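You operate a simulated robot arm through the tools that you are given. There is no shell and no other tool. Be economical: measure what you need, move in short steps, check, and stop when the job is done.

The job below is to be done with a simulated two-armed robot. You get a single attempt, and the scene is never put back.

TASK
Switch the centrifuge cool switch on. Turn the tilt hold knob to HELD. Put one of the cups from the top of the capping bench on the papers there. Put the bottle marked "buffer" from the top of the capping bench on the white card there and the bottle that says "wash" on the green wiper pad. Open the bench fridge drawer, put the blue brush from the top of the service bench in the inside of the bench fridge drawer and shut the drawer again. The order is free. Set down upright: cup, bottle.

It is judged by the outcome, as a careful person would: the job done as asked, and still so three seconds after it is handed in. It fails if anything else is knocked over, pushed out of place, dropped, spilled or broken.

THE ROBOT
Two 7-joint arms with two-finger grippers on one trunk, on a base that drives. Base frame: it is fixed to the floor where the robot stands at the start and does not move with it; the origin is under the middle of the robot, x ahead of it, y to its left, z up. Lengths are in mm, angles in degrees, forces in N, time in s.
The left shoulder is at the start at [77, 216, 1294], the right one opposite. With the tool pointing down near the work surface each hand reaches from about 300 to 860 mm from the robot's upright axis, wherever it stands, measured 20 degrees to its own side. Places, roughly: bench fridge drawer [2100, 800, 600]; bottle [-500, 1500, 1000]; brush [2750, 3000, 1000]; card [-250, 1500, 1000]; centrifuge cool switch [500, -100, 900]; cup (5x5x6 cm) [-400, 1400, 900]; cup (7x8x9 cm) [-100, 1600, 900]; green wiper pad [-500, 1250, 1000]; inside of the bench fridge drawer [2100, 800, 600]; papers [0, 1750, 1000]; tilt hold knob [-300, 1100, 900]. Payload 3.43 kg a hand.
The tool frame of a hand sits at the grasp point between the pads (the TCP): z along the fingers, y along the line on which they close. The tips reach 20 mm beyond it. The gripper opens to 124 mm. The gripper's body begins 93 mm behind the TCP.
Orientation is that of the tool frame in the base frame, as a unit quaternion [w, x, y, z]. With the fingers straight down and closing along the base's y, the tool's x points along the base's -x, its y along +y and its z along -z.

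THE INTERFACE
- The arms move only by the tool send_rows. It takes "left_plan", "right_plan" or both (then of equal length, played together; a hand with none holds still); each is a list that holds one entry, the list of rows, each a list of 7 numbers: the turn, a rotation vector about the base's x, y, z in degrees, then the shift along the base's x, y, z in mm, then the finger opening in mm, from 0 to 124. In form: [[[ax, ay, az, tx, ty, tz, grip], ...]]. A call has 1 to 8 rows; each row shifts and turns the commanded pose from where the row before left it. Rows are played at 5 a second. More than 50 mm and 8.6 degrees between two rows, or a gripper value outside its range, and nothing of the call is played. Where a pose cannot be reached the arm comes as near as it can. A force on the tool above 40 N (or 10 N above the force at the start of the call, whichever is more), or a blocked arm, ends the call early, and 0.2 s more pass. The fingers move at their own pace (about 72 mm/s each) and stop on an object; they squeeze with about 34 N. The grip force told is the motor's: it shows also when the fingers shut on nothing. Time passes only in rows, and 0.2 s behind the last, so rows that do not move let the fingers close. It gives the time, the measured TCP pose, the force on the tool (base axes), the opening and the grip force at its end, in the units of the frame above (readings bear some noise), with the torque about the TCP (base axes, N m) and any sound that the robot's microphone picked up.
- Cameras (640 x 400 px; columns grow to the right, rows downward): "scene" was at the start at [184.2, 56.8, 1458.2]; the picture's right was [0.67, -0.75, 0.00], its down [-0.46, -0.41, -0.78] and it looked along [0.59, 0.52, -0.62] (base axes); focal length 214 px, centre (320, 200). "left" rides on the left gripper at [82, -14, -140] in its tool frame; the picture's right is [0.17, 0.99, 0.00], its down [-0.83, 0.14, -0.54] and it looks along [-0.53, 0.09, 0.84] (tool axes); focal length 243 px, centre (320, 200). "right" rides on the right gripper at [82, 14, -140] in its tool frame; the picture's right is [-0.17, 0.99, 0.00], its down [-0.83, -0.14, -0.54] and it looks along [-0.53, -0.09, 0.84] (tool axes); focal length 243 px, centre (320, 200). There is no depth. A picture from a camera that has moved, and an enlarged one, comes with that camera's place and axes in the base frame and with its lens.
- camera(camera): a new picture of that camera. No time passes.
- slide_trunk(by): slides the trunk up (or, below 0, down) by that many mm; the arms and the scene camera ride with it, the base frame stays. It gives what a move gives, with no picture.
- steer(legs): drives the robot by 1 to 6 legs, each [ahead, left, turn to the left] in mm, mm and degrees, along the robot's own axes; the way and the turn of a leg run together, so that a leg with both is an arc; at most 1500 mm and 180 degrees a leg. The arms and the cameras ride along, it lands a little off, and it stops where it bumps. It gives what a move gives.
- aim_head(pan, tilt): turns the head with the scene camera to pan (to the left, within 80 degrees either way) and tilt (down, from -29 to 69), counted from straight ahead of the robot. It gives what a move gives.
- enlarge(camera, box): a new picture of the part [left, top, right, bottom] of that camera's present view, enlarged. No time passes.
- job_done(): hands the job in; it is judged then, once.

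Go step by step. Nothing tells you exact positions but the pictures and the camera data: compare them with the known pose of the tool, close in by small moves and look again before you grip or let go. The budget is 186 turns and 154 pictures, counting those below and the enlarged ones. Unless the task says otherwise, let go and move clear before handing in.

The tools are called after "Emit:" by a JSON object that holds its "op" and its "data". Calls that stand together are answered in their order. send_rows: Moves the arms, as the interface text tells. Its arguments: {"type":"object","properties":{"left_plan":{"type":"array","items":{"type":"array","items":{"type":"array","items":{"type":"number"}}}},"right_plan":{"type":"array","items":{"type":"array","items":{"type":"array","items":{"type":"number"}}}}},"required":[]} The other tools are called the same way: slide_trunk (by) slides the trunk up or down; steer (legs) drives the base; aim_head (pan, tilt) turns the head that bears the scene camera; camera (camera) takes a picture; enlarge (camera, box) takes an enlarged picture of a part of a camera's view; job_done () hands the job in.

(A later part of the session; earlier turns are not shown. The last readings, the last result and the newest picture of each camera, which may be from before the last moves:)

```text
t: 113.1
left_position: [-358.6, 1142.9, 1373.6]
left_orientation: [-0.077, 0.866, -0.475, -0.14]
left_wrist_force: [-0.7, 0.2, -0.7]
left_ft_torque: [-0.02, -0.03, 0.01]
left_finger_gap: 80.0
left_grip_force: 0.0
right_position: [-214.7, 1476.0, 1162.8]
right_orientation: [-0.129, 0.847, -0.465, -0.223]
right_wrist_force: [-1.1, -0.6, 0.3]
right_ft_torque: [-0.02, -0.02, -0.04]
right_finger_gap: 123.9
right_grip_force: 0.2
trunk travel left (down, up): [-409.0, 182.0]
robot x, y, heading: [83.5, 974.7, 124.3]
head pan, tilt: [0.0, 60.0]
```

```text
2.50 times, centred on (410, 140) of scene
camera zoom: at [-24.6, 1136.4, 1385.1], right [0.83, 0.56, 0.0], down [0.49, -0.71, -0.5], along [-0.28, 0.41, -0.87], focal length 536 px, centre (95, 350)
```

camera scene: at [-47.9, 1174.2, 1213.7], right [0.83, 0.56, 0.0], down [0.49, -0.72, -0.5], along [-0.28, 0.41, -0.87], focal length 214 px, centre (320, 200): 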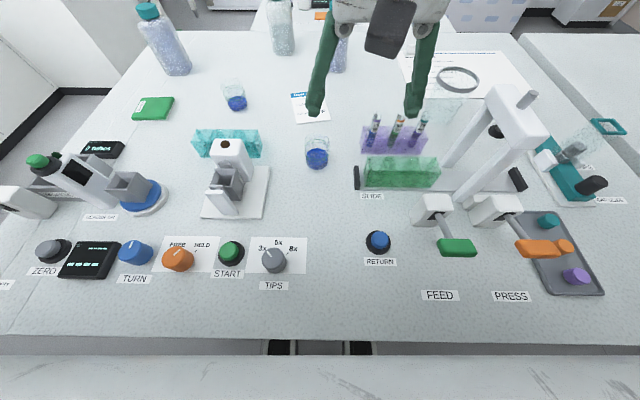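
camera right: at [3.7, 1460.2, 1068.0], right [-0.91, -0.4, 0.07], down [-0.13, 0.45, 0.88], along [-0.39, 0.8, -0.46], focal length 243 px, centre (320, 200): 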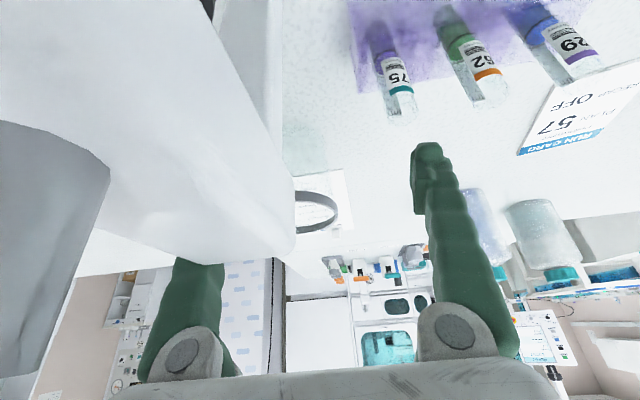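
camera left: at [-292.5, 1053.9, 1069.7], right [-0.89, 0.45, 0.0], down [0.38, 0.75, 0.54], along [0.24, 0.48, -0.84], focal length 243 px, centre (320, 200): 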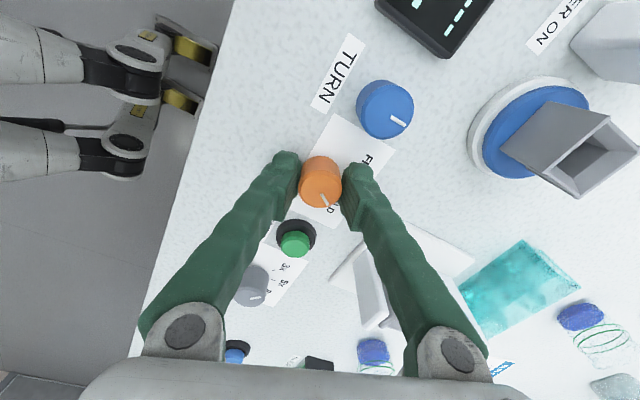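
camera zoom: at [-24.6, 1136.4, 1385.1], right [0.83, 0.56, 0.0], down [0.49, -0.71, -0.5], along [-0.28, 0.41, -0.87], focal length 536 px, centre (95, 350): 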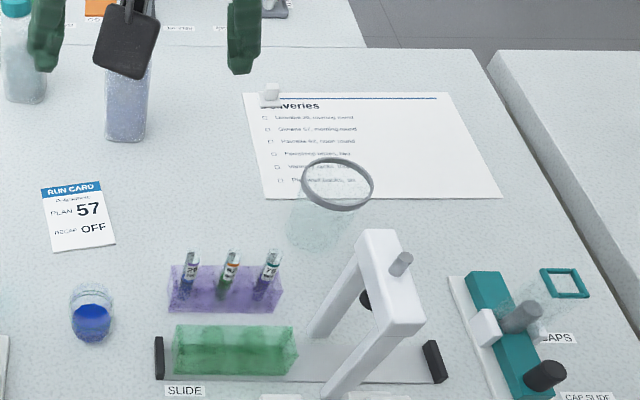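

The portal beam is at about u=687, left of the cup (u=744). Turning the robot ~12° left and standing further right lets the hand come in on the right side of the portal with a steep pitch.

Emit:
{"op": "steer", "data": {"legs": [[-20, -200, 0], [0, 0, 12]]}}

Emit:
{"op": "camera", "data": {"camera": "scene"}}

```text
t: 117.3
left_position: [-205.9, 1143.9, 1374.5]
left_orientation: [-0.062, 0.91, -0.382, -0.148]
left_wrist_force: [-0.1, 0.4, -0.2]
left_ft_torque: [-0.03, 0.01, -0.03]
left_finger_gap: 79.8
left_grip_force: 0.0
right_position: [-135.4, 1500.1, 1162.3]
right_orientation: [-0.104, 0.891, -0.373, -0.235]
right_wrist_force: [-1.1, 0.6, -0.5]
right_ft_torque: [0.01, 0.0, 0.01]
right_finger_gap: 123.9
right_grip_force: 0.0
trunk travel left (down, up): [-409.0, 182.0]
robot x, y, heading: [263.3, 1071.8, 136.4]
head pan, tilt: [0.0, 60.0]
```

```text
66 pictures are left
camera scene: at [122.1, 1206.9, 1385.2], right [0.69, 0.72, 0.0], down [0.63, -0.6, -0.5], along [-0.36, 0.34, -0.87], focal length 214 px, centre (320, 200)
```

scene: 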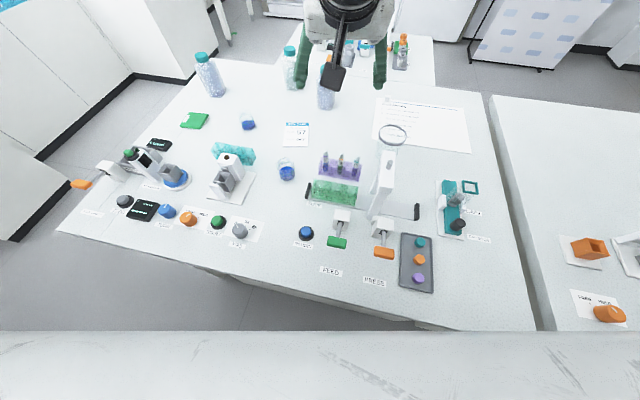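

Emit:
{"op": "send_rows", "data": {"right_plan": [[[5.8, 6.0, 0, 22, 24, 0, 124], [5.8, 6.0, 0, 22, 24, 0, 124], [5.8, 6.0, 0, 22, 24, -10, 124], [0, 0, 0, 22, 24, -20, 124]]]}}

Emit:
{"op": "camera", "data": {"camera": "right"}}

Emit:
{"op": "camera", "data": {"camera": "scene"}}

```text
t: 118.3
left_position: [-205.4, 1146.1, 1375.0]
left_orientation: [-0.06, 0.91, -0.382, -0.148]
left_wrist_force: [-0.6, -0.2, 0.0]
left_ft_torque: [-0.07, 0.02, 0.05]
left_finger_gap: 79.8
left_grip_force: 0.0
right_position: [-47.2, 1597.3, 1133.3]
right_orientation: [-0.177, 0.817, -0.345, -0.426]
right_wrist_force: [-0.2, 0.1, -0.5]
right_ft_torque: [-0.02, 0.05, 0.0]
right_finger_gap: 123.9
right_grip_force: 0.0
trunk travel left (down, up): [-409.0, 182.0]
robot x, y, heading: [265.9, 1073.1, 136.7]
head pan, tilt: [0.0, 60.0]
```

```text
65 pictures are left
camera right: at [55.5, 1471.7, 1146.6], right [-0.77, -0.62, 0.14], down [0.08, 0.13, 0.99], along [-0.63, 0.77, -0.05], focal length 243 px, centre (320, 200)
```

right: 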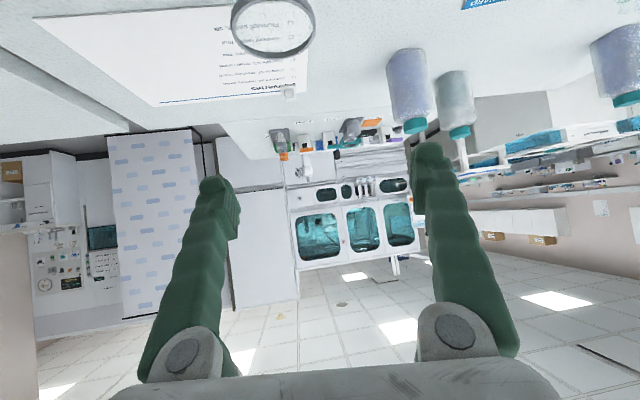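

```text
64 pictures are left
camera scene: at [123.1, 1209.2, 1385.1], right [0.69, 0.72, 0.0], down [0.63, -0.6, -0.5], along [-0.36, 0.34, -0.87], focal length 214 px, centre (320, 200)
```

scene: 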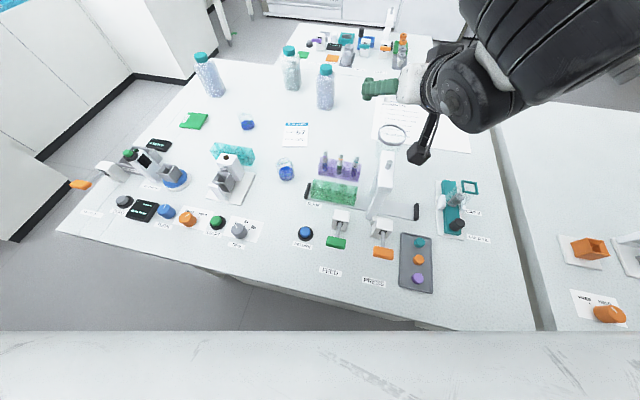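

This pose works freely. I lower toward the cup with the fingers straddling it.

Emit:
{"op": "send_rows", "data": {"right_plan": [[[0, 0, 0, -2, 4, -45, 124], [0, 0, 0, -2, 8, -45, 124], [0, 0, 0, -2, 10, -30, 124]]]}}

Emit:
{"op": "camera", "data": {"camera": "right"}}

Emit:
{"op": "enlarge", "data": {"camera": "scene", "box": [330, 70, 510, 220]}}

```text
t: 119.0
left_position: [-203.5, 1142.7, 1375.2]
left_orientation: [-0.062, 0.91, -0.383, -0.149]
left_wrist_force: [-0.1, -0.7, 0.4]
left_ft_torque: [-0.04, -0.01, 0.07]
left_finger_gap: 80.1
left_grip_force: 0.1
right_position: [-50.5, 1602.9, 1049.1]
right_orientation: [-0.177, 0.817, -0.341, -0.429]
right_wrist_force: [3.1, -1.6, 0.3]
right_ft_torque: [0.06, 0.09, 0.07]
right_finger_gap: 124.1
right_grip_force: 0.1
trunk travel left (down, up): [-409.0, 182.0]
robot x, y, heading: [261.1, 1071.2, 136.2]
head pan, tilt: [0.0, 60.0]
stopped in row 3 (right hand): the force on the tool passed its limit at 159 N (the readings are from after the stop); the commanded pose is now the measured one
```

```text
63 pictures are left
camera right: at [54.0, 1479.1, 1061.4], right [-0.77, -0.63, 0.14], down [0.08, 0.12, 0.99], along [-0.64, 0.77, -0.04], focal length 243 px, centre (320, 200)
```

right: 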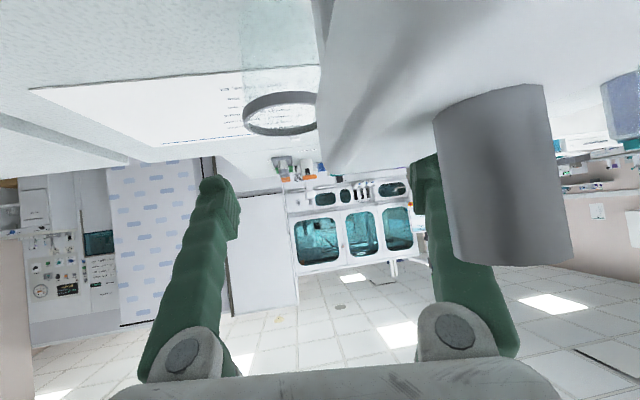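

```text
2.67 times, centred on (420, 145) of scene
camera zoom: at [124.9, 1205.8, 1385.6], right [0.69, 0.72, 0.0], down [0.63, -0.6, -0.5], along [-0.36, 0.35, -0.87], focal length 572 px, centre (53, 347)
```

zoom: 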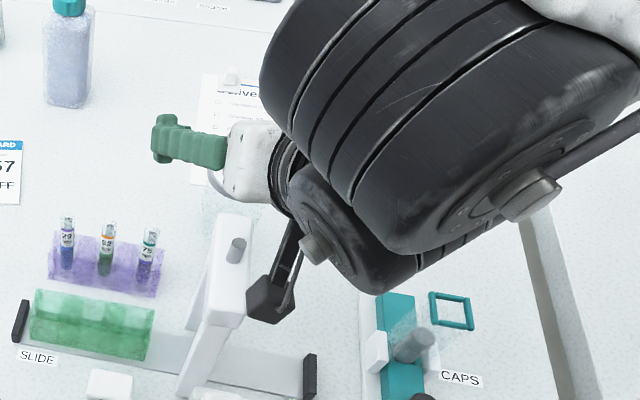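

The wrist camera bracket touched the portal's side again. I lift straight up and check the portal.

Emit:
{"op": "send_rows", "data": {"right_plan": [[[0, 0, 0, 4, 4, 15, 124], [0, 0, 0, 4, 4, 40, 124], [0, 0, 0, 4, 4, 40, 124], [0, 0, 0, 0, 0, 20, 124]]]}}

Emit:
{"op": "enlarge", "data": {"camera": "scene", "box": [300, 90, 500, 240]}}

```text
t: 120.0
left_position: [-207.3, 1143.9, 1374.9]
left_orientation: [-0.062, 0.91, -0.382, -0.147]
left_wrist_force: [0.2, -0.5, -0.6]
left_ft_torque: [-0.01, 0.0, -0.01]
left_finger_gap: 80.0
left_grip_force: 0.0
right_position: [-38.4, 1615.9, 1162.5]
right_orientation: [-0.177, 0.818, -0.341, -0.429]
right_wrist_force: [-0.4, 0.3, -0.8]
right_ft_torque: [0.01, 0.01, 0.0]
right_finger_gap: 124.0
right_grip_force: 0.1
trunk travel left (down, up): [-409.0, 182.0]
robot x, y, heading: [263.2, 1073.0, 136.3]
head pan, tilt: [0.0, 60.0]
```

```text
2.67 times, centred on (400, 165) of scene
camera zoom: at [122.1, 1206.8, 1385.2], right [0.69, 0.72, 0.0], down [0.63, -0.6, -0.5], along [-0.36, 0.34, -0.87], focal length 572 px, centre (107, 293)
```

zoom: 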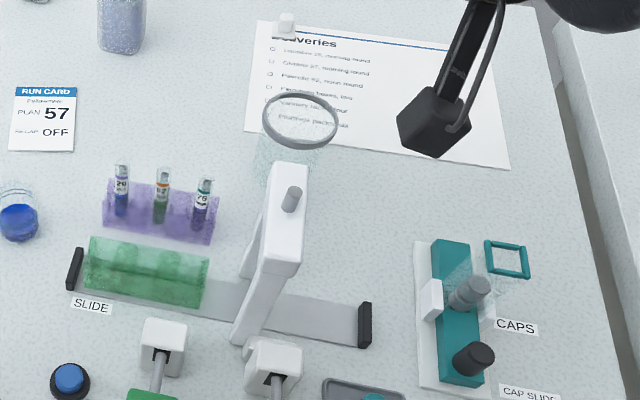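

The portal is unmoved (beam u≈695–724). I turn the hand ~14° left so the wrist passes right of it, move over the cup high, and look.

Emit:
{"op": "send_rows", "data": {"right_plan": [[[0, 0, 7, -4, 6, 0, 124], [0, 0, 7, -5, 7, -20, 124], [0, 0, 0, -5, 7, -20, 124], [0, 0, 0, -4, 6, -10, 124]]]}}

Emit:
{"op": "camera", "data": {"camera": "right"}}

Emit:
{"op": "enlarge", "data": {"camera": "scene", "box": [300, 70, 500, 220]}}

```text
t: 121.0
left_position: [-205.5, 1143.2, 1374.7]
left_orientation: [-0.061, 0.911, -0.381, -0.148]
left_wrist_force: [0.6, -0.8, 0.4]
left_ft_torque: [0.0, 0.04, -0.02]
left_finger_gap: 79.8
left_grip_force: 0.0
right_position: [-43.2, 1587.8, 1069.1]
right_orientation: [-0.124, 0.852, -0.239, -0.448]
right_wrist_force: [0.2, 0.1, 0.1]
right_ft_torque: [-0.01, 0.02, -0.03]
right_finger_gap: 124.1
right_grip_force: 0.1
right hand out of reach, approached as far as the arm can: row 2, 4
trunk travel left (down, up): [-409.0, 182.0]
robot x, y, heading: [264.0, 1067.1, 136.3]
head pan, tilt: [0.0, 60.0]
```

```text
60 pictures are left
camera right: at [88.0, 1492.9, 1080.9], right [-0.59, -0.79, 0.14], down [0.05, 0.14, 0.99], along [-0.8, 0.59, -0.04], focal length 243 px, centre (320, 200)
```

right: 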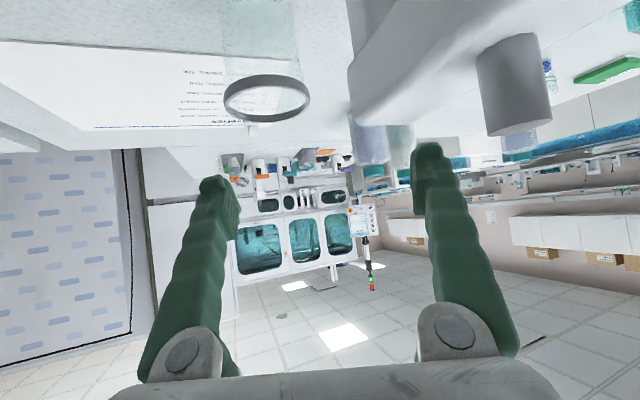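

```text
2.67 times, centred on (400, 145) of scene
camera zoom: at [123.6, 1206.4, 1385.5], right [0.69, 0.72, 0.0], down [0.63, -0.6, -0.5], along [-0.36, 0.34, -0.87], focal length 572 px, centre (107, 347)
```

zoom: 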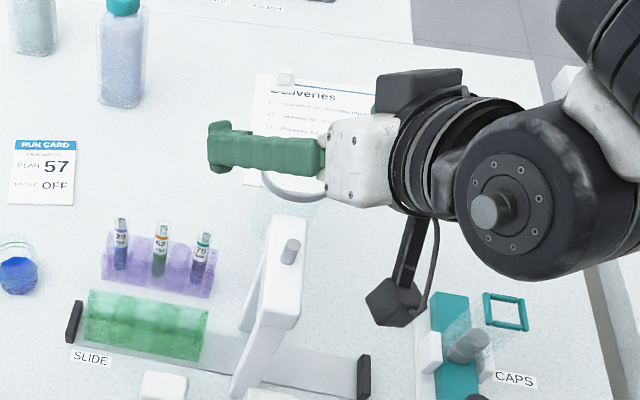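

Now clear of the portal. I shift right to line up, then descend in steps.

Emit:
{"op": "send_rows", "data": {"right_plan": [[[0, 0, 0, 10, 14, -15, 124], [0, 0, 0, 10, 13, -25, 124], [0, 0, 0, 0, 0, -25, 124]]]}}

Emit:
{"op": "camera", "data": {"camera": "right"}}

```text
t: 121.8
left_position: [-204.3, 1141.0, 1377.0]
left_orientation: [-0.062, 0.91, -0.381, -0.149]
left_wrist_force: [-0.9, -0.5, -1.1]
left_ft_torque: [0.01, -0.02, -0.01]
left_finger_gap: 79.9
left_grip_force: 0.1
right_position: [-40.8, 1586.8, 1025.1]
right_orientation: [-0.127, 0.849, -0.24, -0.453]
right_wrist_force: [6.1, 7.8, 29.0]
right_ft_torque: [-2.63, -0.15, 1.85]
right_finger_gap: 124.2
right_grip_force: 0.1
right hand out of reach, approached as far as the arm can: row 1, 2
trunk travel left (down, up): [-409.0, 182.0]
robot x, y, heading: [264.2, 1072.1, 136.3]
head pan, tilt: [0.0, 60.0]
```

```text
58 pictures are left
camera right: at [90.3, 1490.7, 1034.4], right [-0.59, -0.79, 0.14], down [0.06, 0.13, 0.99], along [-0.8, 0.6, -0.03], focal length 243 px, centre (320, 200)
```

right: 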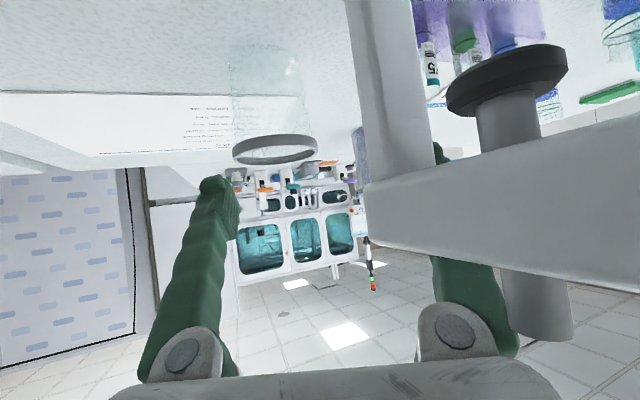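

The gripper's left side rests on the portal (its top is really at ~1060, v 190–275). I lift, drive ~38 mm closer so I can be fully past the portal before descending.

Emit:
{"op": "send_rows", "data": {"right_plan": [[[0, 0, 0, 0, 0, 15, 124], [0, 0, 0, 2, 3, 40, 124], [0, 0, 0, 2, 3, 30, 124]]]}}

Emit:
{"op": "steer", "data": {"legs": [[36, 0, 0]]}}

Emit:
{"op": "enlarge", "data": {"camera": "scene", "box": [300, 70, 500, 220]}}

```text
t: 122.6
left_position: [-207.1, 1142.2, 1375.2]
left_orientation: [-0.062, 0.91, -0.382, -0.147]
left_wrist_force: [-0.5, 0.0, -0.4]
left_ft_torque: [0.0, 0.03, -0.02]
left_finger_gap: 80.2
left_grip_force: 0.1
right_position: [-32.7, 1593.4, 1104.3]
right_orientation: [-0.125, 0.852, -0.241, -0.447]
right_wrist_force: [0.5, 0.4, 0.1]
right_ft_torque: [-0.01, 0.01, -0.04]
right_finger_gap: 123.9
right_grip_force: 0.0
trunk travel left (down, up): [-409.0, 182.0]
robot x, y, heading: [266.9, 1073.1, 136.3]
head pan, tilt: [0.0, 60.0]
```

```text
t: 123.5
left_position: [-229.3, 1166.0, 1375.6]
left_orientation: [-0.061, 0.91, -0.383, -0.149]
left_wrist_force: [-0.4, -0.2, 0.2]
left_ft_torque: [0.04, 0.05, 0.0]
left_finger_gap: 80.3
left_grip_force: 0.1
right_position: [-56.6, 1615.3, 1106.2]
right_orientation: [-0.126, 0.851, -0.241, -0.449]
right_wrist_force: [-0.2, -0.8, 0.6]
right_ft_torque: [0.04, -0.04, -0.02]
right_finger_gap: 123.9
right_grip_force: 0.0
trunk travel left (down, up): [-409.0, 182.0]
robot x, y, heading: [236.5, 1094.3, 136.6]
head pan, tilt: [0.0, 60.0]
```

```text
2.67 times, centred on (400, 145) of scene
camera zoom: at [99.7, 1228.4, 1385.9], right [0.69, 0.72, 0.0], down [0.63, -0.6, -0.5], along [-0.36, 0.35, -0.86], focal length 572 px, centre (107, 347)
```

zoom: 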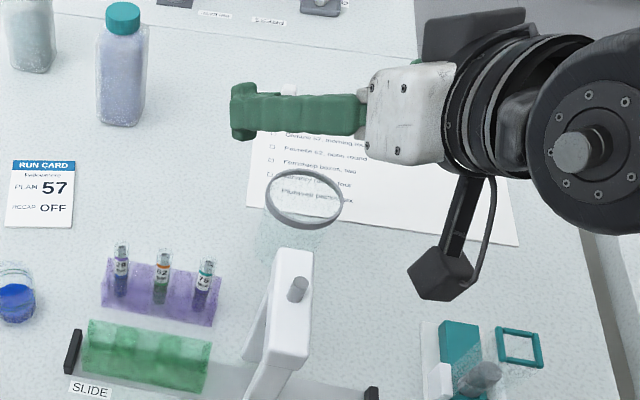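

Emit:
{"op": "send_rows", "data": {"right_plan": [[[0, 0, 0, 0, 14, -6, 124], [0, 0, 0, 0, 14, -10, 124]]]}}

Emit:
{"op": "camera", "data": {"camera": "right"}}

```text
t: 124.1
left_position: [-230.9, 1166.4, 1375.7]
left_orientation: [-0.062, 0.91, -0.382, -0.148]
left_wrist_force: [0.6, -0.7, 1.1]
left_ft_torque: [-0.02, 0.03, 0.0]
left_finger_gap: 80.0
left_grip_force: 0.0
right_position: [-58.1, 1618.2, 1104.7]
right_orientation: [-0.125, 0.852, -0.241, -0.448]
right_wrist_force: [1.1, -0.4, 0.4]
right_ft_torque: [0.0, 0.0, -0.01]
right_finger_gap: 123.8
right_grip_force: 0.1
right hand out of reach, approached as far as the arm can: row 1, 2
trunk travel left (down, up): [-409.0, 182.0]
robot x, y, heading: [239.3, 1096.2, 136.5]
head pan, tilt: [0.0, 60.0]
```

```text
56 pictures are left
camera right: at [72.5, 1521.7, 1116.8], right [-0.6, -0.79, 0.14], down [0.05, 0.14, 0.99], along [-0.8, 0.6, -0.04], focal length 243 px, centre (320, 200)
```

right: 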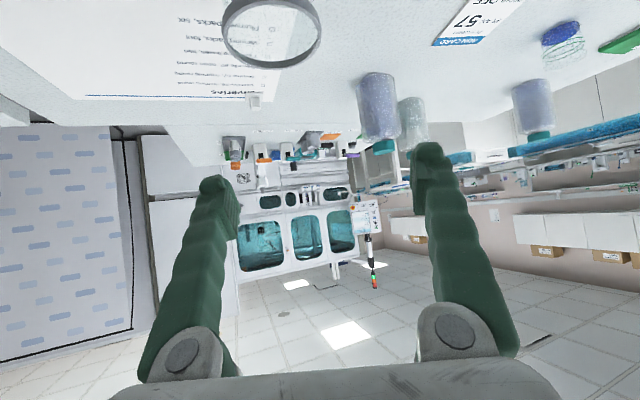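

Past the portal now; I descend step by step while easing forward.

Emit:
{"op": "send_rows", "data": {"right_plan": [[[0, 0, 0, 4, 8, -25, 124], [0, 0, 0, 4, 8, -25, 124], [0, 0, 0, 2, 8, -15, 124]]]}}

Emit:
{"op": "camera", "data": {"camera": "right"}}

```text
t: 124.9
left_position: [-232.3, 1168.4, 1375.5]
left_orientation: [-0.061, 0.91, -0.381, -0.149]
left_wrist_force: [0.7, -0.4, 0.3]
left_ft_torque: [0.01, 0.05, 0.0]
left_finger_gap: 80.0
left_grip_force: 0.0
right_position: [-56.7, 1620.0, 1096.0]
right_orientation: [-0.127, 0.852, -0.243, -0.447]
right_wrist_force: [0.0, 0.1, 1.0]
right_ft_torque: [0.0, -0.01, 0.01]
right_finger_gap: 124.0
right_grip_force: 0.0
right hand out of reach, approached as far as the arm can: row 1, 2, 3
trunk travel left (down, up): [-409.0, 182.0]
robot x, y, heading: [234.6, 1094.1, 136.1]
head pan, tilt: [0.0, 60.0]
```

```text
55 pictures are left
camera right: at [73.5, 1524.5, 1108.1], right [-0.6, -0.79, 0.14], down [0.05, 0.13, 0.99], along [-0.8, 0.6, -0.04], focal length 243 px, centre (320, 200)
```

right: 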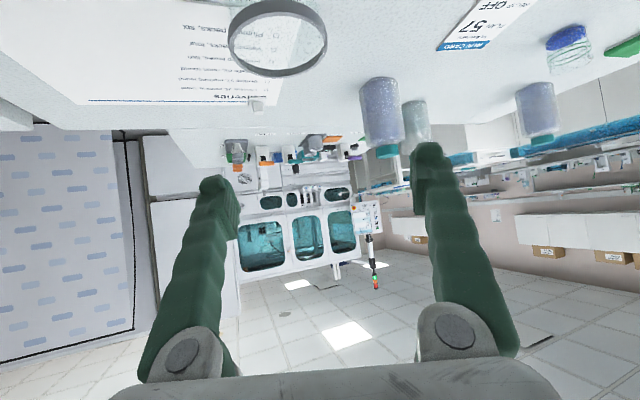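

The left-turned yaw is what blocks this arm. I undo the hand's yaw, raise it, and instead turn the whole robot further left and stand further right.

Emit:
{"op": "send_rows", "data": {"right_plan": [[[0, 0, -5, 3, -3, 35, 124], [0, 0, -5, 3, -3, 35, 124], [0, 0, -4, 0, 0, 10, 124]]]}}

Emit:
{"op": "steer", "data": {"legs": [[-60, -165, 0], [0, 0, 14], [15, 0, 0]]}}

Emit:
{"op": "camera", "data": {"camera": "scene"}}

```text
t: 125.7
left_position: [-232.1, 1169.1, 1374.2]
left_orientation: [-0.061, 0.91, -0.383, -0.148]
left_wrist_force: [-0.9, -0.1, 0.7]
left_ft_torque: [-0.01, 0.02, 0.02]
left_finger_gap: 79.9
left_grip_force: 0.1
right_position: [-51.6, 1613.0, 1175.9]
right_orientation: [-0.18, 0.815, -0.344, -0.43]
right_wrist_force: [-0.5, 1.1, -0.1]
right_ft_torque: [-0.01, 0.03, 0.03]
right_finger_gap: 123.9
right_grip_force: 0.2
trunk travel left (down, up): [-409.0, 182.0]
robot x, y, heading: [238.8, 1094.7, 136.4]
head pan, tilt: [0.0, 60.0]
```

```text
t: 129.9
left_position: [-89.5, 1137.6, 1377.1]
left_orientation: [-0.043, 0.949, -0.269, -0.156]
left_wrist_force: [0.1, -0.5, 1.4]
left_ft_torque: [0.05, -0.02, -0.01]
left_finger_gap: 79.8
left_grip_force: 0.0
right_position: [-22.4, 1614.0, 1177.2]
right_orientation: [-0.126, 0.851, -0.242, -0.449]
right_wrist_force: [-1.2, -1.0, 0.5]
right_ft_torque: [0.04, -0.01, 0.01]
right_finger_gap: 124.1
right_grip_force: 0.1
trunk travel left (down, up): [-409.0, 182.0]
robot x, y, heading: [381.2, 1183.2, 150.2]
head pan, tilt: [0.0, 60.0]
```

```text
54 pictures are left
camera scene: at [213.2, 1277.6, 1385.9], right [0.5, 0.87, 0.0], down [0.75, -0.43, -0.5], along [-0.44, 0.25, -0.86], focal length 214 px, centre (320, 200)
```

scene: 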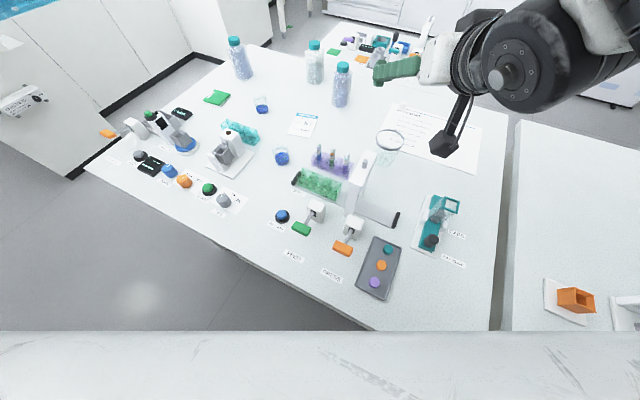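

Emit:
{"op": "send_rows", "data": {"right_plan": [[[0, 0, 0, -8, 7, -40, 124], [0, 0, 0, -13, 9, -35, 124], [0, 0, 0, -14, 11, -15, 124]]]}}

Emit:
{"op": "camera", "data": {"camera": "right"}}

```text
t: 130.7
left_position: [-94.9, 1140.9, 1375.5]
left_orientation: [-0.043, 0.95, -0.27, -0.154]
left_wrist_force: [-0.4, 0.1, -0.5]
left_ft_torque: [-0.04, -0.04, 0.01]
left_finger_gap: 80.1
left_grip_force: 0.0
right_position: [-56.7, 1643.2, 1085.1]
right_orientation: [-0.126, 0.851, -0.242, -0.449]
right_wrist_force: [-1.1, -0.6, -0.6]
right_ft_torque: [-0.01, 0.0, -0.01]
right_finger_gap: 124.0
right_grip_force: 0.0
trunk travel left (down, up): [-409.0, 182.0]
robot x, y, heading: [376.7, 1183.7, 150.1]
head pan, tilt: [0.0, 60.0]
```

```text
53 pictures are left
camera right: at [72.5, 1546.7, 1097.2], right [-0.6, -0.79, 0.14], down [0.05, 0.14, 0.99], along [-0.8, 0.6, -0.04], focal length 243 px, centre (320, 200)
```

right: 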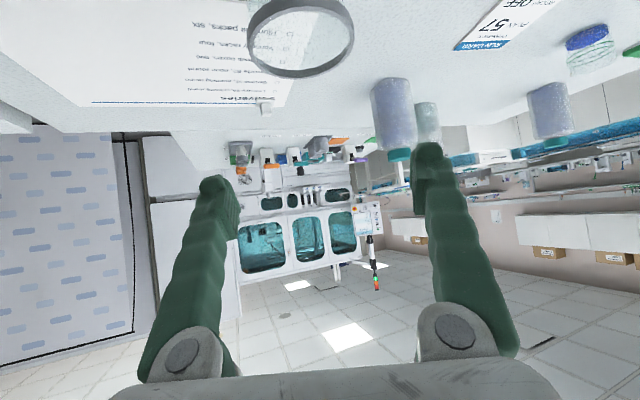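

The hand is right above the cup. I descend and then check before closing.

Emit:
{"op": "send_rows", "data": {"right_plan": [[[0, 0, 0, 0, 0, -45, 124], [0, 0, 0, 0, 0, -45, 124], [0, 0, 0, 0, 0, -38, 124]]]}}

Emit:
{"op": "camera", "data": {"camera": "right"}}

```text
t: 131.5
left_position: [-95.4, 1139.2, 1375.5]
left_orientation: [-0.043, 0.95, -0.269, -0.154]
left_wrist_force: [0.6, 0.1, -0.2]
left_ft_torque: [0.02, 0.01, -0.03]
left_finger_gap: 80.1
left_grip_force: 0.0
right_position: [-59.2, 1643.4, 956.7]
right_orientation: [-0.126, 0.852, -0.242, -0.447]
right_wrist_force: [-0.8, -0.1, 0.8]
right_ft_torque: [0.01, -0.02, 0.01]
right_finger_gap: 124.0
right_grip_force: 0.0
trunk travel left (down, up): [-409.0, 182.0]
robot x, y, heading: [379.4, 1186.9, 150.1]
head pan, tilt: [0.0, 60.0]
```

```text
52 pictures are left
camera right: at [71.9, 1547.6, 969.1], right [-0.6, -0.79, 0.14], down [0.05, 0.14, 0.99], along [-0.8, 0.6, -0.04], focal length 243 px, centre (320, 200)
```

right: 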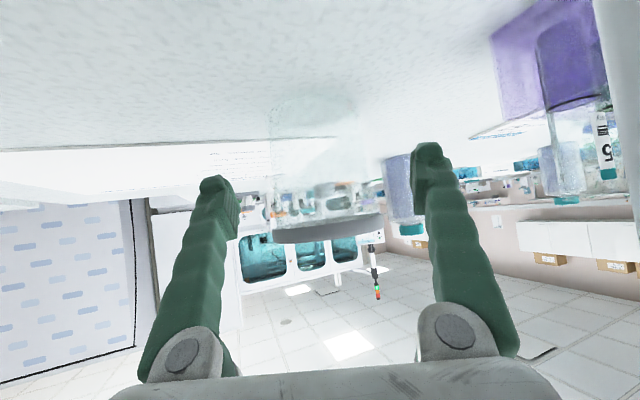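

The cup is between the fingers. I close.

Emit:
{"op": "send_rows", "data": {"right_plan": [[[0, 0, 0, 0, 0, 0, 75], [0, 0, 0, 0, 0, 0, 55], [0, 0, 0, 0, 0, 0, 55], [0, 0, 0, 0, 0, 0, 50]]]}}

```text
t: 132.5
left_position: [-94.2, 1139.5, 1376.3]
left_orientation: [-0.043, 0.95, -0.269, -0.154]
left_wrist_force: [0.2, -0.3, 0.4]
left_ft_torque: [0.0, 0.02, -0.01]
left_finger_gap: 80.0
left_grip_force: 0.1
right_position: [-57.1, 1643.9, 958.2]
right_orientation: [-0.125, 0.852, -0.242, -0.447]
right_wrist_force: [-0.2, 0.0, 0.0]
right_ft_torque: [0.03, 0.02, -0.04]
right_finger_gap: 65.5
right_grip_force: 34.1
trunk travel left (down, up): [-409.0, 182.0]
robot x, y, heading: [380.6, 1182.7, 150.4]
head pan, tilt: [0.0, 60.0]
```

Emit:
{"op": "send_rows", "data": {"right_plan": [[[0, 0, 0, 0, 0, 20, 50], [0, 0, 0, -12, 30, 0, 50], [0, 0, 0, -12, 30, 0, 50], [0, 0, 0, -8, 30, 0, 50], [0, 0, 0, -5, 30, 0, 50]]]}}

Emit:
{"op": "enlarge", "data": {"camera": "scene", "box": [300, 50, 500, 200]}}

```text
t: 133.7
left_position: [-93.0, 1142.4, 1375.9]
left_orientation: [-0.043, 0.949, -0.271, -0.154]
left_wrist_force: [0.8, 0.6, -0.2]
left_ft_torque: [-0.06, 0.03, 0.0]
left_finger_gap: 80.2
left_grip_force: 0.1
right_position: [-88.7, 1720.2, 983.2]
right_orientation: [-0.129, 0.85, -0.246, -0.448]
right_wrist_force: [-0.3, 0.9, 0.2]
right_ft_torque: [0.01, 0.01, 0.03]
right_finger_gap: 67.1
right_grip_force: 34.1
right hand out of reach, approached as far as the arm can: row 4, 5
trunk travel left (down, up): [-409.0, 182.0]
robot x, y, heading: [376.8, 1185.1, 150.4]
head pan, tilt: [0.0, 60.0]
```

```text
2.67 times, centred on (400, 125) of scene
camera zoom: at [210.7, 1282.7, 1385.1], right [0.5, 0.87, 0.0], down [0.75, -0.43, -0.5], along [-0.43, 0.25, -0.87], focal length 572 px, centre (107, 400)
```

zoom: 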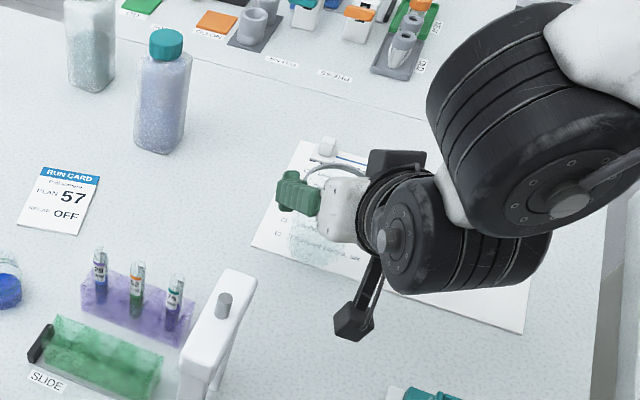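

The cup hangs just over the front margin of the papers; I need ~35 mm more. Going a bit lower extends the reach, so I try that.

Emit:
{"op": "send_rows", "data": {"right_plan": [[[0, 0, 0, 0, 5, -8, 50], [0, 0, 0, 0, 10, -5, 50], [0, 0, 0, 0, 10, 0, 50]]]}}

Emit:
{"op": "steer", "data": {"legs": [[18, -15, 0]]}}

```text
t: 134.5
left_position: [-93.9, 1137.2, 1375.3]
left_orientation: [-0.044, 0.949, -0.27, -0.154]
left_wrist_force: [-0.3, -0.2, 0.4]
left_ft_torque: [0.04, -0.01, -0.01]
left_finger_gap: 79.9
left_grip_force: 0.1
right_position: [-88.8, 1714.7, 975.8]
right_orientation: [-0.129, 0.848, -0.244, -0.452]
right_wrist_force: [-6.3, 0.9, 27.4]
right_ft_torque: [0.13, -0.35, -0.04]
right_finger_gap: 67.3
right_grip_force: 34.3
right hand out of reach, approached as far as the arm can: row 1, 2, 3
trunk travel left (down, up): [-409.0, 182.0]
robot x, y, heading: [383.2, 1183.3, 150.0]
head pan, tilt: [0.0, 60.0]
```

```text
t: 135.5
left_position: [-97.8, 1152.4, 1374.9]
left_orientation: [-0.043, 0.95, -0.268, -0.155]
left_wrist_force: [-0.4, 0.7, 1.1]
left_ft_torque: [-0.02, -0.01, -0.01]
left_finger_gap: 79.9
left_grip_force: 0.0
right_position: [-94.6, 1727.1, 971.5]
right_orientation: [-0.126, 0.851, -0.243, -0.449]
right_wrist_force: [-1.8, -0.3, 4.1]
right_ft_torque: [0.02, 0.01, -0.01]
right_finger_gap: 66.4
right_grip_force: 34.2
trunk travel left (down, up): [-409.0, 182.0]
robot x, y, heading: [375.0, 1196.8, 150.4]
head pan, tilt: [0.0, 60.0]
stopped in leg 1: the robot was blocked; the commanded pose is now the measured one
```

Emit:
{"op": "enlarge", "data": {"camera": "scene", "box": [320, 50, 480, 180]}}

Emit:
{"op": "camera", "data": {"camera": "right"}}

```text
3.08 times, centred on (400, 115) of scene
camera zoom: at [205.3, 1293.2, 1385.2], right [0.49, 0.87, 0.0], down [0.75, -0.43, -0.5], along [-0.44, 0.25, -0.87], focal length 660 px, centre (74, 462)
```

zoom: 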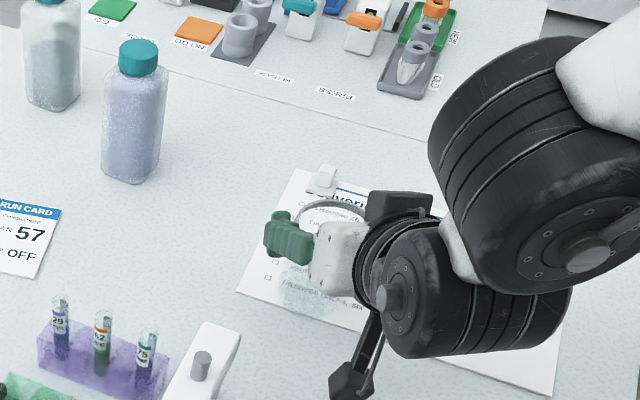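

```text
49 pictures are left
camera right: at [36.1, 1629.6, 983.5], right [-0.6, -0.79, 0.14], down [0.05, 0.14, 0.99], along [-0.8, 0.6, -0.04], focal length 243 px, centre (320, 200)
```

right: 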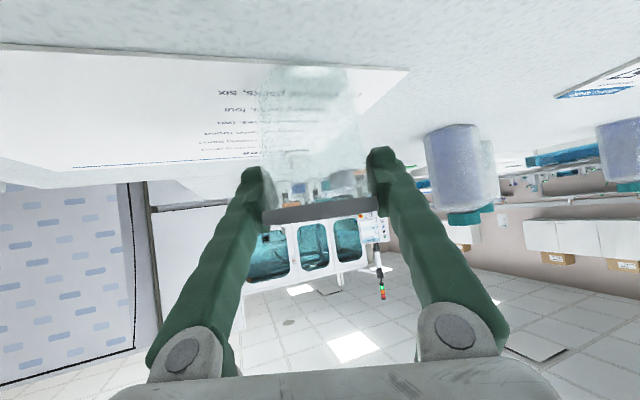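

The cup is about 20 mm short. I raise the hand 30, lower the trunk by 30 (shoulders further forward) and extend again.

Emit:
{"op": "send_rows", "data": {"right_plan": [[[0, 0, 0, 0, 0, 20, 50], [0, 0, 0, 0, 0, 20, 50]]]}}

Emit:
{"op": "slide_trunk", "data": {"by": -30}}

Emit:
{"op": "send_rows", "data": {"right_plan": [[[0, 0, 0, -5, 12, 0, 50], [0, 0, 0, -5, 12, 0, 50], [0, 0, 0, 0, 10, 0, 50]]]}}

```text
t: 136.1
left_position: [-97.5, 1152.1, 1375.7]
left_orientation: [-0.044, 0.95, -0.268, -0.154]
left_wrist_force: [0.1, -1.3, -0.8]
left_ft_torque: [0.04, 0.0, 0.02]
left_finger_gap: 79.9
left_grip_force: 0.1
right_position: [-92.4, 1726.9, 1010.8]
right_orientation: [-0.126, 0.852, -0.243, -0.446]
right_wrist_force: [0.7, 0.2, 0.1]
right_ft_torque: [0.02, -0.03, -0.01]
right_finger_gap: 66.3
right_grip_force: 34.2
trunk travel left (down, up): [-409.0, 182.0]
robot x, y, heading: [377.8, 1200.4, 150.5]
head pan, tilt: [0.0, 60.0]
```

```text
t: 136.8
left_position: [-98.8, 1151.6, 1344.6]
left_orientation: [-0.043, 0.95, -0.268, -0.154]
left_wrist_force: [-0.1, -0.2, 0.3]
left_ft_torque: [0.03, -0.01, 0.0]
left_finger_gap: 80.0
left_grip_force: 0.0
right_position: [-92.3, 1724.6, 981.6]
right_orientation: [-0.126, 0.852, -0.243, -0.447]
right_wrist_force: [0.6, -0.4, -0.7]
right_ft_torque: [-0.01, 0.02, 0.01]
right_finger_gap: 66.5
right_grip_force: 33.8
trunk travel left (down, up): [-379.0, 212.0]
robot x, y, heading: [377.9, 1191.0, 150.3]
head pan, tilt: [0.0, 60.0]
```

```text
t: 137.6
left_position: [-98.4, 1152.1, 1344.4]
left_orientation: [-0.044, 0.95, -0.268, -0.154]
left_wrist_force: [0.0, -0.3, 0.2]
left_ft_torque: [0.04, 0.02, -0.01]
left_finger_gap: 80.2
left_grip_force: 0.1
right_position: [-99.3, 1735.6, 982.6]
right_orientation: [-0.13, 0.85, -0.246, -0.447]
right_wrist_force: [0.1, 0.3, -1.1]
right_ft_torque: [0.0, 0.0, 0.02]
right_finger_gap: 66.4
right_grip_force: 33.8
right hand out of reach, approached as far as the arm can: row 2, 3
trunk travel left (down, up): [-379.0, 212.0]
robot x, y, heading: [378.8, 1196.3, 150.2]
head pan, tilt: [0.0, 60.0]
```

A gain of ~10 mm. I repeat once more.

Emit:
{"op": "send_rows", "data": {"right_plan": [[[0, 0, 0, 0, -8, 20, 50], [0, 0, 0, 0, 0, 20, 50]]]}}

Emit:
{"op": "slide_trunk", "data": {"by": -40}}

Emit:
{"op": "send_rows", "data": {"right_plan": [[[0, 0, 0, -3, 12, 0, 50], [0, 0, 0, 0, 12, 0, 50], [0, 0, 0, 3, 12, -4, 50]]]}}

Emit:
{"op": "enlarge", "data": {"camera": "scene", "box": [320, 50, 480, 180]}}

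```text
t: 138.2
left_position: [-97.5, 1152.0, 1345.4]
left_orientation: [-0.042, 0.95, -0.267, -0.154]
left_wrist_force: [0.5, -0.6, -0.4]
left_ft_torque: [-0.04, 0.01, -0.02]
left_finger_gap: 79.6
left_grip_force: 0.1
right_position: [-99.0, 1729.3, 1022.9]
right_orientation: [-0.127, 0.851, -0.243, -0.448]
right_wrist_force: [0.5, -0.6, 0.6]
right_ft_torque: [-0.03, 0.02, 0.05]
right_finger_gap: 66.3
right_grip_force: 34.2
trunk travel left (down, up): [-379.0, 212.0]
robot x, y, heading: [372.2, 1197.5, 150.4]
head pan, tilt: [0.0, 60.0]
```

```text
t: 139.1
left_position: [-98.5, 1150.5, 1305.5]
left_orientation: [-0.043, 0.95, -0.268, -0.154]
left_wrist_force: [-0.4, 0.0, 0.0]
left_ft_torque: [0.05, 0.05, 0.01]
left_finger_gap: 79.7
left_grip_force: 0.0
right_position: [-100.6, 1728.1, 984.0]
right_orientation: [-0.127, 0.852, -0.242, -0.447]
right_wrist_force: [0.3, -0.3, -0.1]
right_ft_torque: [0.0, 0.02, -0.02]
right_finger_gap: 65.9
right_grip_force: 34.6
trunk travel left (down, up): [-339.0, 252.0]
robot x, y, heading: [373.7, 1196.5, 150.6]
head pan, tilt: [0.0, 60.0]
```

```text
t: 139.9
left_position: [-98.4, 1152.9, 1305.0]
left_orientation: [-0.044, 0.95, -0.269, -0.154]
left_wrist_force: [-0.3, 0.2, -0.2]
left_ft_torque: [0.02, 0.02, -0.05]
left_finger_gap: 79.7
left_grip_force: 0.0
right_position: [-97.7, 1743.4, 978.6]
right_orientation: [-0.13, 0.85, -0.246, -0.447]
right_wrist_force: [-0.8, 0.0, 0.4]
right_ft_torque: [-0.01, 0.02, -0.01]
right_finger_gap: 66.5
right_grip_force: 34.3
right hand out of reach, approached as far as the arm can: row 2, 3
trunk travel left (down, up): [-339.0, 252.0]
robot x, y, heading: [377.3, 1196.4, 150.4]
head pan, tilt: [0.0, 60.0]
```

```text
3.08 times, centred on (400, 115) of scene
camera zoom: at [190.7, 1300.8, 1316.0], right [0.49, 0.87, 0.0], down [0.75, -0.43, -0.5], along [-0.43, 0.25, -0.87], focal length 660 px, centre (74, 462)
```

zoom: 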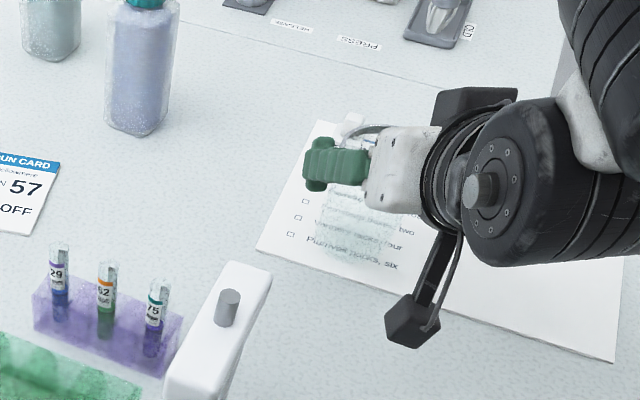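

The cup base is now within the sheet. I lower gently until contact.

Emit:
{"op": "send_rows", "data": {"right_plan": [[[0, 0, 0, 0, 0, -4, 50], [0, 0, 0, 0, 0, -3, 50], [0, 0, 0, 0, 0, -3, 50], [0, 0, 0, 0, 0, -3, 50]]]}}

```text
t: 140.9
left_position: [-96.7, 1149.5, 1306.1]
left_orientation: [-0.044, 0.95, -0.268, -0.155]
left_wrist_force: [-0.5, 0.1, -0.1]
left_ft_torque: [-0.04, 0.0, 0.03]
left_finger_gap: 80.0
left_grip_force: 0.1
right_position: [-98.4, 1739.7, 970.6]
right_orientation: [-0.129, 0.849, -0.244, -0.451]
right_wrist_force: [2.1, 1.7, 24.6]
right_ft_torque: [0.2, -0.61, 0.02]
right_finger_gap: 66.3
right_grip_force: 34.0
trunk travel left (down, up): [-339.0, 252.0]
robot x, y, heading: [375.4, 1193.7, 150.4]
head pan, tilt: [0.0, 60.0]
```

It is on the papers. I open and rise straight up.

Emit:
{"op": "send_rows", "data": {"right_plan": [[[0, 0, 0, 0, 0, 3, 66], [0, 0, 0, 0, 0, 0, 90], [0, 0, 0, 0, 0, 0, 124], [0, 0, 0, 0, 0, 0, 124]]]}}

Emit:
{"op": "camera", "data": {"camera": "right"}}

```text
t: 141.9
left_position: [-99.4, 1150.7, 1304.3]
left_orientation: [-0.043, 0.95, -0.269, -0.155]
left_wrist_force: [-0.3, -0.2, -0.5]
left_ft_torque: [0.01, 0.0, 0.02]
left_finger_gap: 79.9
left_grip_force: 0.1
right_position: [-98.0, 1740.0, 968.9]
right_orientation: [-0.129, 0.851, -0.245, -0.447]
right_wrist_force: [-0.2, -0.4, 0.1]
right_ft_torque: [-0.02, -0.01, 0.01]
right_finger_gap: 123.8
right_grip_force: 0.0
trunk travel left (down, up): [-339.0, 252.0]
robot x, y, heading: [376.1, 1196.3, 150.4]
head pan, tilt: [0.0, 60.0]
```

```text
47 pictures are left
camera right: at [31.5, 1642.3, 980.6], right [-0.6, -0.79, 0.14], down [0.05, 0.13, 0.99], along [-0.8, 0.6, -0.04], focal length 243 px, centre (320, 200)
```

right: 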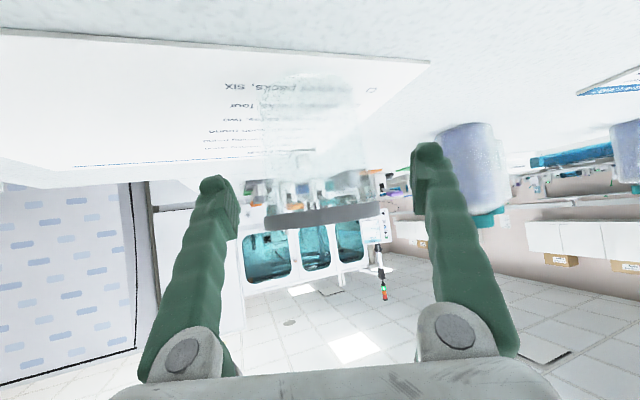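

Emit:
{"op": "send_rows", "data": {"right_plan": [[[0, 0, 0, 4, -4, 35, 124], [0, 0, 0, 8, -6, 40, 124], [0, 0, 0, 15, -12, 40, 124], [0, 0, 0, 25, -15, 35, 124], [0, 0, 0, 35, -15, 20, 124]]]}}

Emit:
{"op": "enlarge", "data": {"camera": "scene", "box": [300, 50, 500, 200]}}

```text
t: 143.1
left_position: [-96.8, 1150.6, 1304.6]
left_orientation: [-0.043, 0.95, -0.268, -0.155]
left_wrist_force: [-0.2, -0.5, 0.0]
left_ft_torque: [-0.03, 0.02, -0.01]
left_finger_gap: 80.0
left_grip_force: 0.0
right_position: [-17.7, 1690.0, 1136.7]
right_orientation: [-0.126, 0.851, -0.242, -0.448]
right_wrist_force: [0.8, -0.2, 0.3]
right_ft_torque: [0.02, 0.02, -0.04]
right_finger_gap: 123.9
right_grip_force: 0.0
right hand out of reach, approached as far as the arm can: row 5
trunk travel left (down, up): [-339.0, 252.0]
robot x, y, heading: [374.5, 1195.9, 150.6]
head pan, tilt: [0.0, 60.0]
```

```text
2.67 times, centred on (400, 125) of scene
camera zoom: at [191.5, 1299.9, 1316.2], right [0.49, 0.87, 0.0], down [0.75, -0.43, -0.5], along [-0.44, 0.25, -0.87], focal length 572 px, centre (107, 400)
```

zoom: 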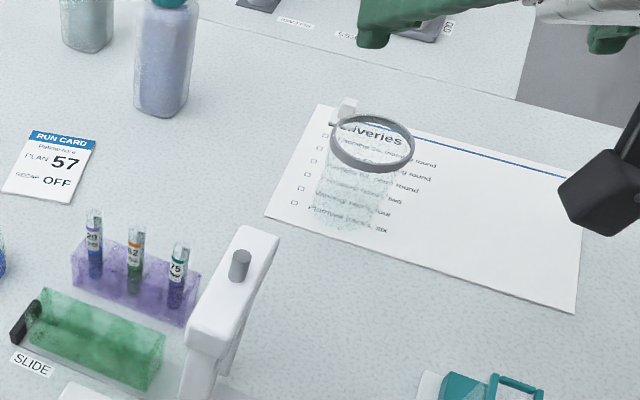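

The cup stands upright on the papers. Next, the bottles: I raise the trunk and drive round to the west side of the bench to see their labels and reach them.

Emit:
{"op": "slide_trunk", "data": {"by": 110}}

Emit:
{"op": "steer", "data": {"legs": [[-260, 0, 0], [623, 1254, 0]]}}

```text
t: 144.5
left_position: [-98.8, 1151.4, 1415.1]
left_orientation: [-0.044, 0.95, -0.268, -0.153]
left_wrist_force: [-0.9, -0.7, -0.9]
left_ft_torque: [0.0, 0.01, 0.03]
left_finger_gap: 80.0
left_grip_force: 0.0
right_position: [-20.8, 1693.3, 1244.6]
right_orientation: [-0.125, 0.852, -0.242, -0.447]
right_wrist_force: [0.3, -0.2, -0.1]
right_ft_torque: [-0.01, -0.01, -0.03]
right_finger_gap: 124.2
right_grip_force: 0.0
trunk travel left (down, up): [-449.0, 142.0]
robot x, y, heading: [375.3, 1196.3, 150.2]
head pan, tilt: [0.0, 60.0]
```

```text
t: 163.2
left_position: [-1051.4, 267.0, 1415.8]
left_orientation: [-0.045, 0.947, -0.278, -0.154]
left_wrist_force: [-0.6, -0.1, -0.5]
left_ft_torque: [0.0, 0.02, 0.01]
left_finger_gap: 79.9
left_grip_force: 0.1
right_position: [-962.3, 806.4, 1245.2]
right_orientation: [-0.132, 0.849, -0.253, -0.445]
right_wrist_force: [0.6, 0.0, 0.0]
right_ft_torque: [0.0, 0.0, 0.02]
right_finger_gap: 123.8
right_grip_force: 0.0
trunk travel left (down, up): [-449.0, 142.0]
robot x, y, heading: [-579.0, 300.6, 149.2]
head pan, tilt: [0.0, 60.0]
```

Emit:
{"op": "steer", "data": {"legs": [[0, 0, -115.6], [0, 1050, 0]]}}

Emit:
{"op": "aim_head", "data": {"pan": 0, "tilt": 40}}

Emit:
{"op": "camera", "data": {"camera": "scene"}}

```text
t: 184.3
left_position: [-941.7, 1635.7, 1415.5]
left_orientation: [0.154, -0.249, 0.955, 0.04]
left_wrist_force: [0.1, -0.2, 0.1]
left_ft_torque: [0.04, 0.0, -0.04]
left_finger_gap: 80.0
left_grip_force: 0.0
right_position: [-507.2, 1302.5, 1244.8]
right_orientation: [0.45, -0.222, 0.857, 0.117]
right_wrist_force: [-0.3, 0.7, -0.4]
right_ft_torque: [0.02, 0.02, -0.01]
right_finger_gap: 123.9
right_grip_force: 0.2
trunk travel left (down, up): [-449.0, 142.0]
robot x, y, heading: [-1132.1, 1199.6, 31.5]
head pan, tilt: [0.0, 60.0]
```

```text
t: 185.1
left_position: [-942.8, 1634.7, 1414.1]
left_orientation: [0.155, -0.25, 0.955, 0.041]
left_wrist_force: [0.5, 0.1, 0.2]
left_ft_torque: [0.03, 0.0, -0.01]
left_finger_gap: 79.9
left_grip_force: 0.1
right_position: [-506.8, 1303.3, 1244.4]
right_orientation: [0.45, -0.221, 0.857, 0.117]
right_wrist_force: [-0.8, 0.3, -0.6]
right_ft_torque: [0.03, -0.01, -0.01]
right_finger_gap: 124.1
right_grip_force: 0.0
trunk travel left (down, up): [-449.0, 142.0]
robot x, y, heading: [-1133.9, 1200.6, 31.1]
head pan, tilt: [0.0, 40.0]
```

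```text
45 pictures are left
camera scene: at [-959.0, 1306.0, 1454.1], right [0.52, -0.85, 0.0], down [-0.55, -0.33, -0.77], along [0.65, 0.4, -0.64], focal length 214 px, centre (320, 200)
```

scene: 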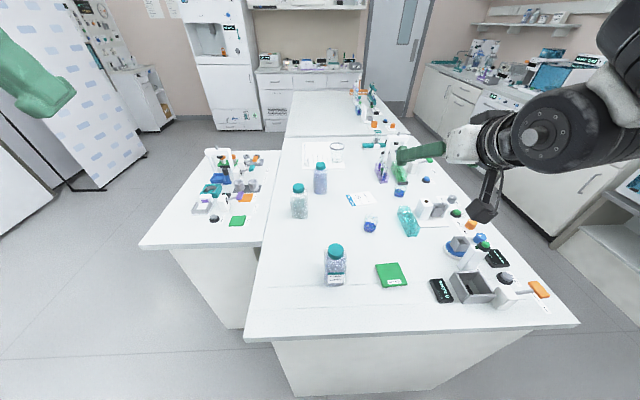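

Emit:
{"op": "enlarge", "data": {"camera": "scene", "box": [280, 150, 360, 290]}}

```text
2.86 times, centred on (320, 220) of scene
camera zoom: at [-959.0, 1306.0, 1454.1], right [0.52, -0.85, 0.0], down [-0.55, -0.33, -0.77], along [0.65, 0.4, -0.64], focal length 613 px, centre (320, 143)
```

zoom: 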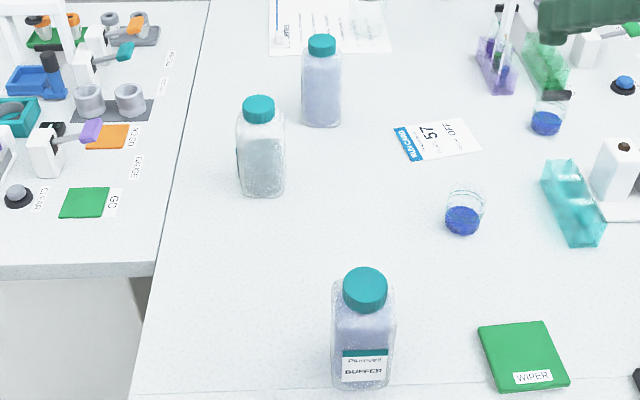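

The nearest bottle says BUFFER. To read the other two I move further round to the back-left corner.

Emit:
{"op": "steer", "data": {"legs": [[0, 500, 0]]}}

Emit:
{"op": "aim_head", "data": {"pan": -28, "tilt": 35}}

Emit:
{"op": "enlarge", "data": {"camera": "scene", "box": [260, 140, 420, 260]}}

```text
t: 192.3
left_position: [-1206.0, 2063.1, 1413.9]
left_orientation: [0.155, -0.252, 0.954, 0.041]
left_wrist_force: [0.3, 1.2, 0.0]
left_ft_torque: [-0.01, -0.02, -0.02]
left_finger_gap: 80.0
left_grip_force: 0.1
right_position: [-768.6, 1733.7, 1244.8]
right_orientation: [0.45, -0.224, 0.856, 0.118]
right_wrist_force: [0.4, 0.5, -0.2]
right_ft_torque: [0.0, 0.01, 0.03]
right_finger_gap: 124.0
right_grip_force: 0.2
trunk travel left (down, up): [-449.0, 142.0]
robot x, y, heading: [-1394.2, 1627.0, 31.4]
head pan, tilt: [0.0, 40.0]
```

```text
t: 193.2
left_position: [-1205.3, 2063.3, 1415.3]
left_orientation: [0.155, -0.252, 0.954, 0.04]
left_wrist_force: [-0.5, -0.4, -0.8]
left_ft_torque: [0.01, 0.01, 0.0]
left_finger_gap: 79.9
left_grip_force: 0.1
right_position: [-769.1, 1732.8, 1245.6]
right_orientation: [0.449, -0.223, 0.857, 0.118]
right_wrist_force: [0.3, 0.6, -0.4]
right_ft_torque: [-0.01, 0.02, -0.01]
right_finger_gap: 124.0
right_grip_force: 0.0
trunk travel left (down, up): [-449.0, 142.0]
robot x, y, heading: [-1395.8, 1627.4, 31.5]
head pan, tilt: [-28.0, 35.0]
```

```text
3.33 times, centred on (340, 200) of scene
camera zoom: at [-1204.9, 1694.6, 1461.8], right [0.06, -1.0, 0.0], down [-0.57, -0.04, -0.82], along [0.82, 0.05, -0.57], focal length 715 px, centre (253, 200)
```

zoom: 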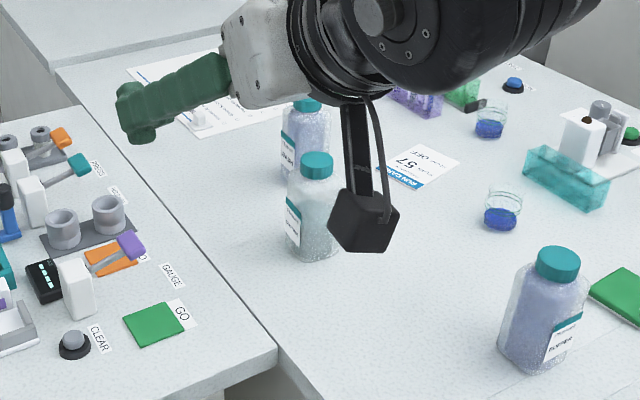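

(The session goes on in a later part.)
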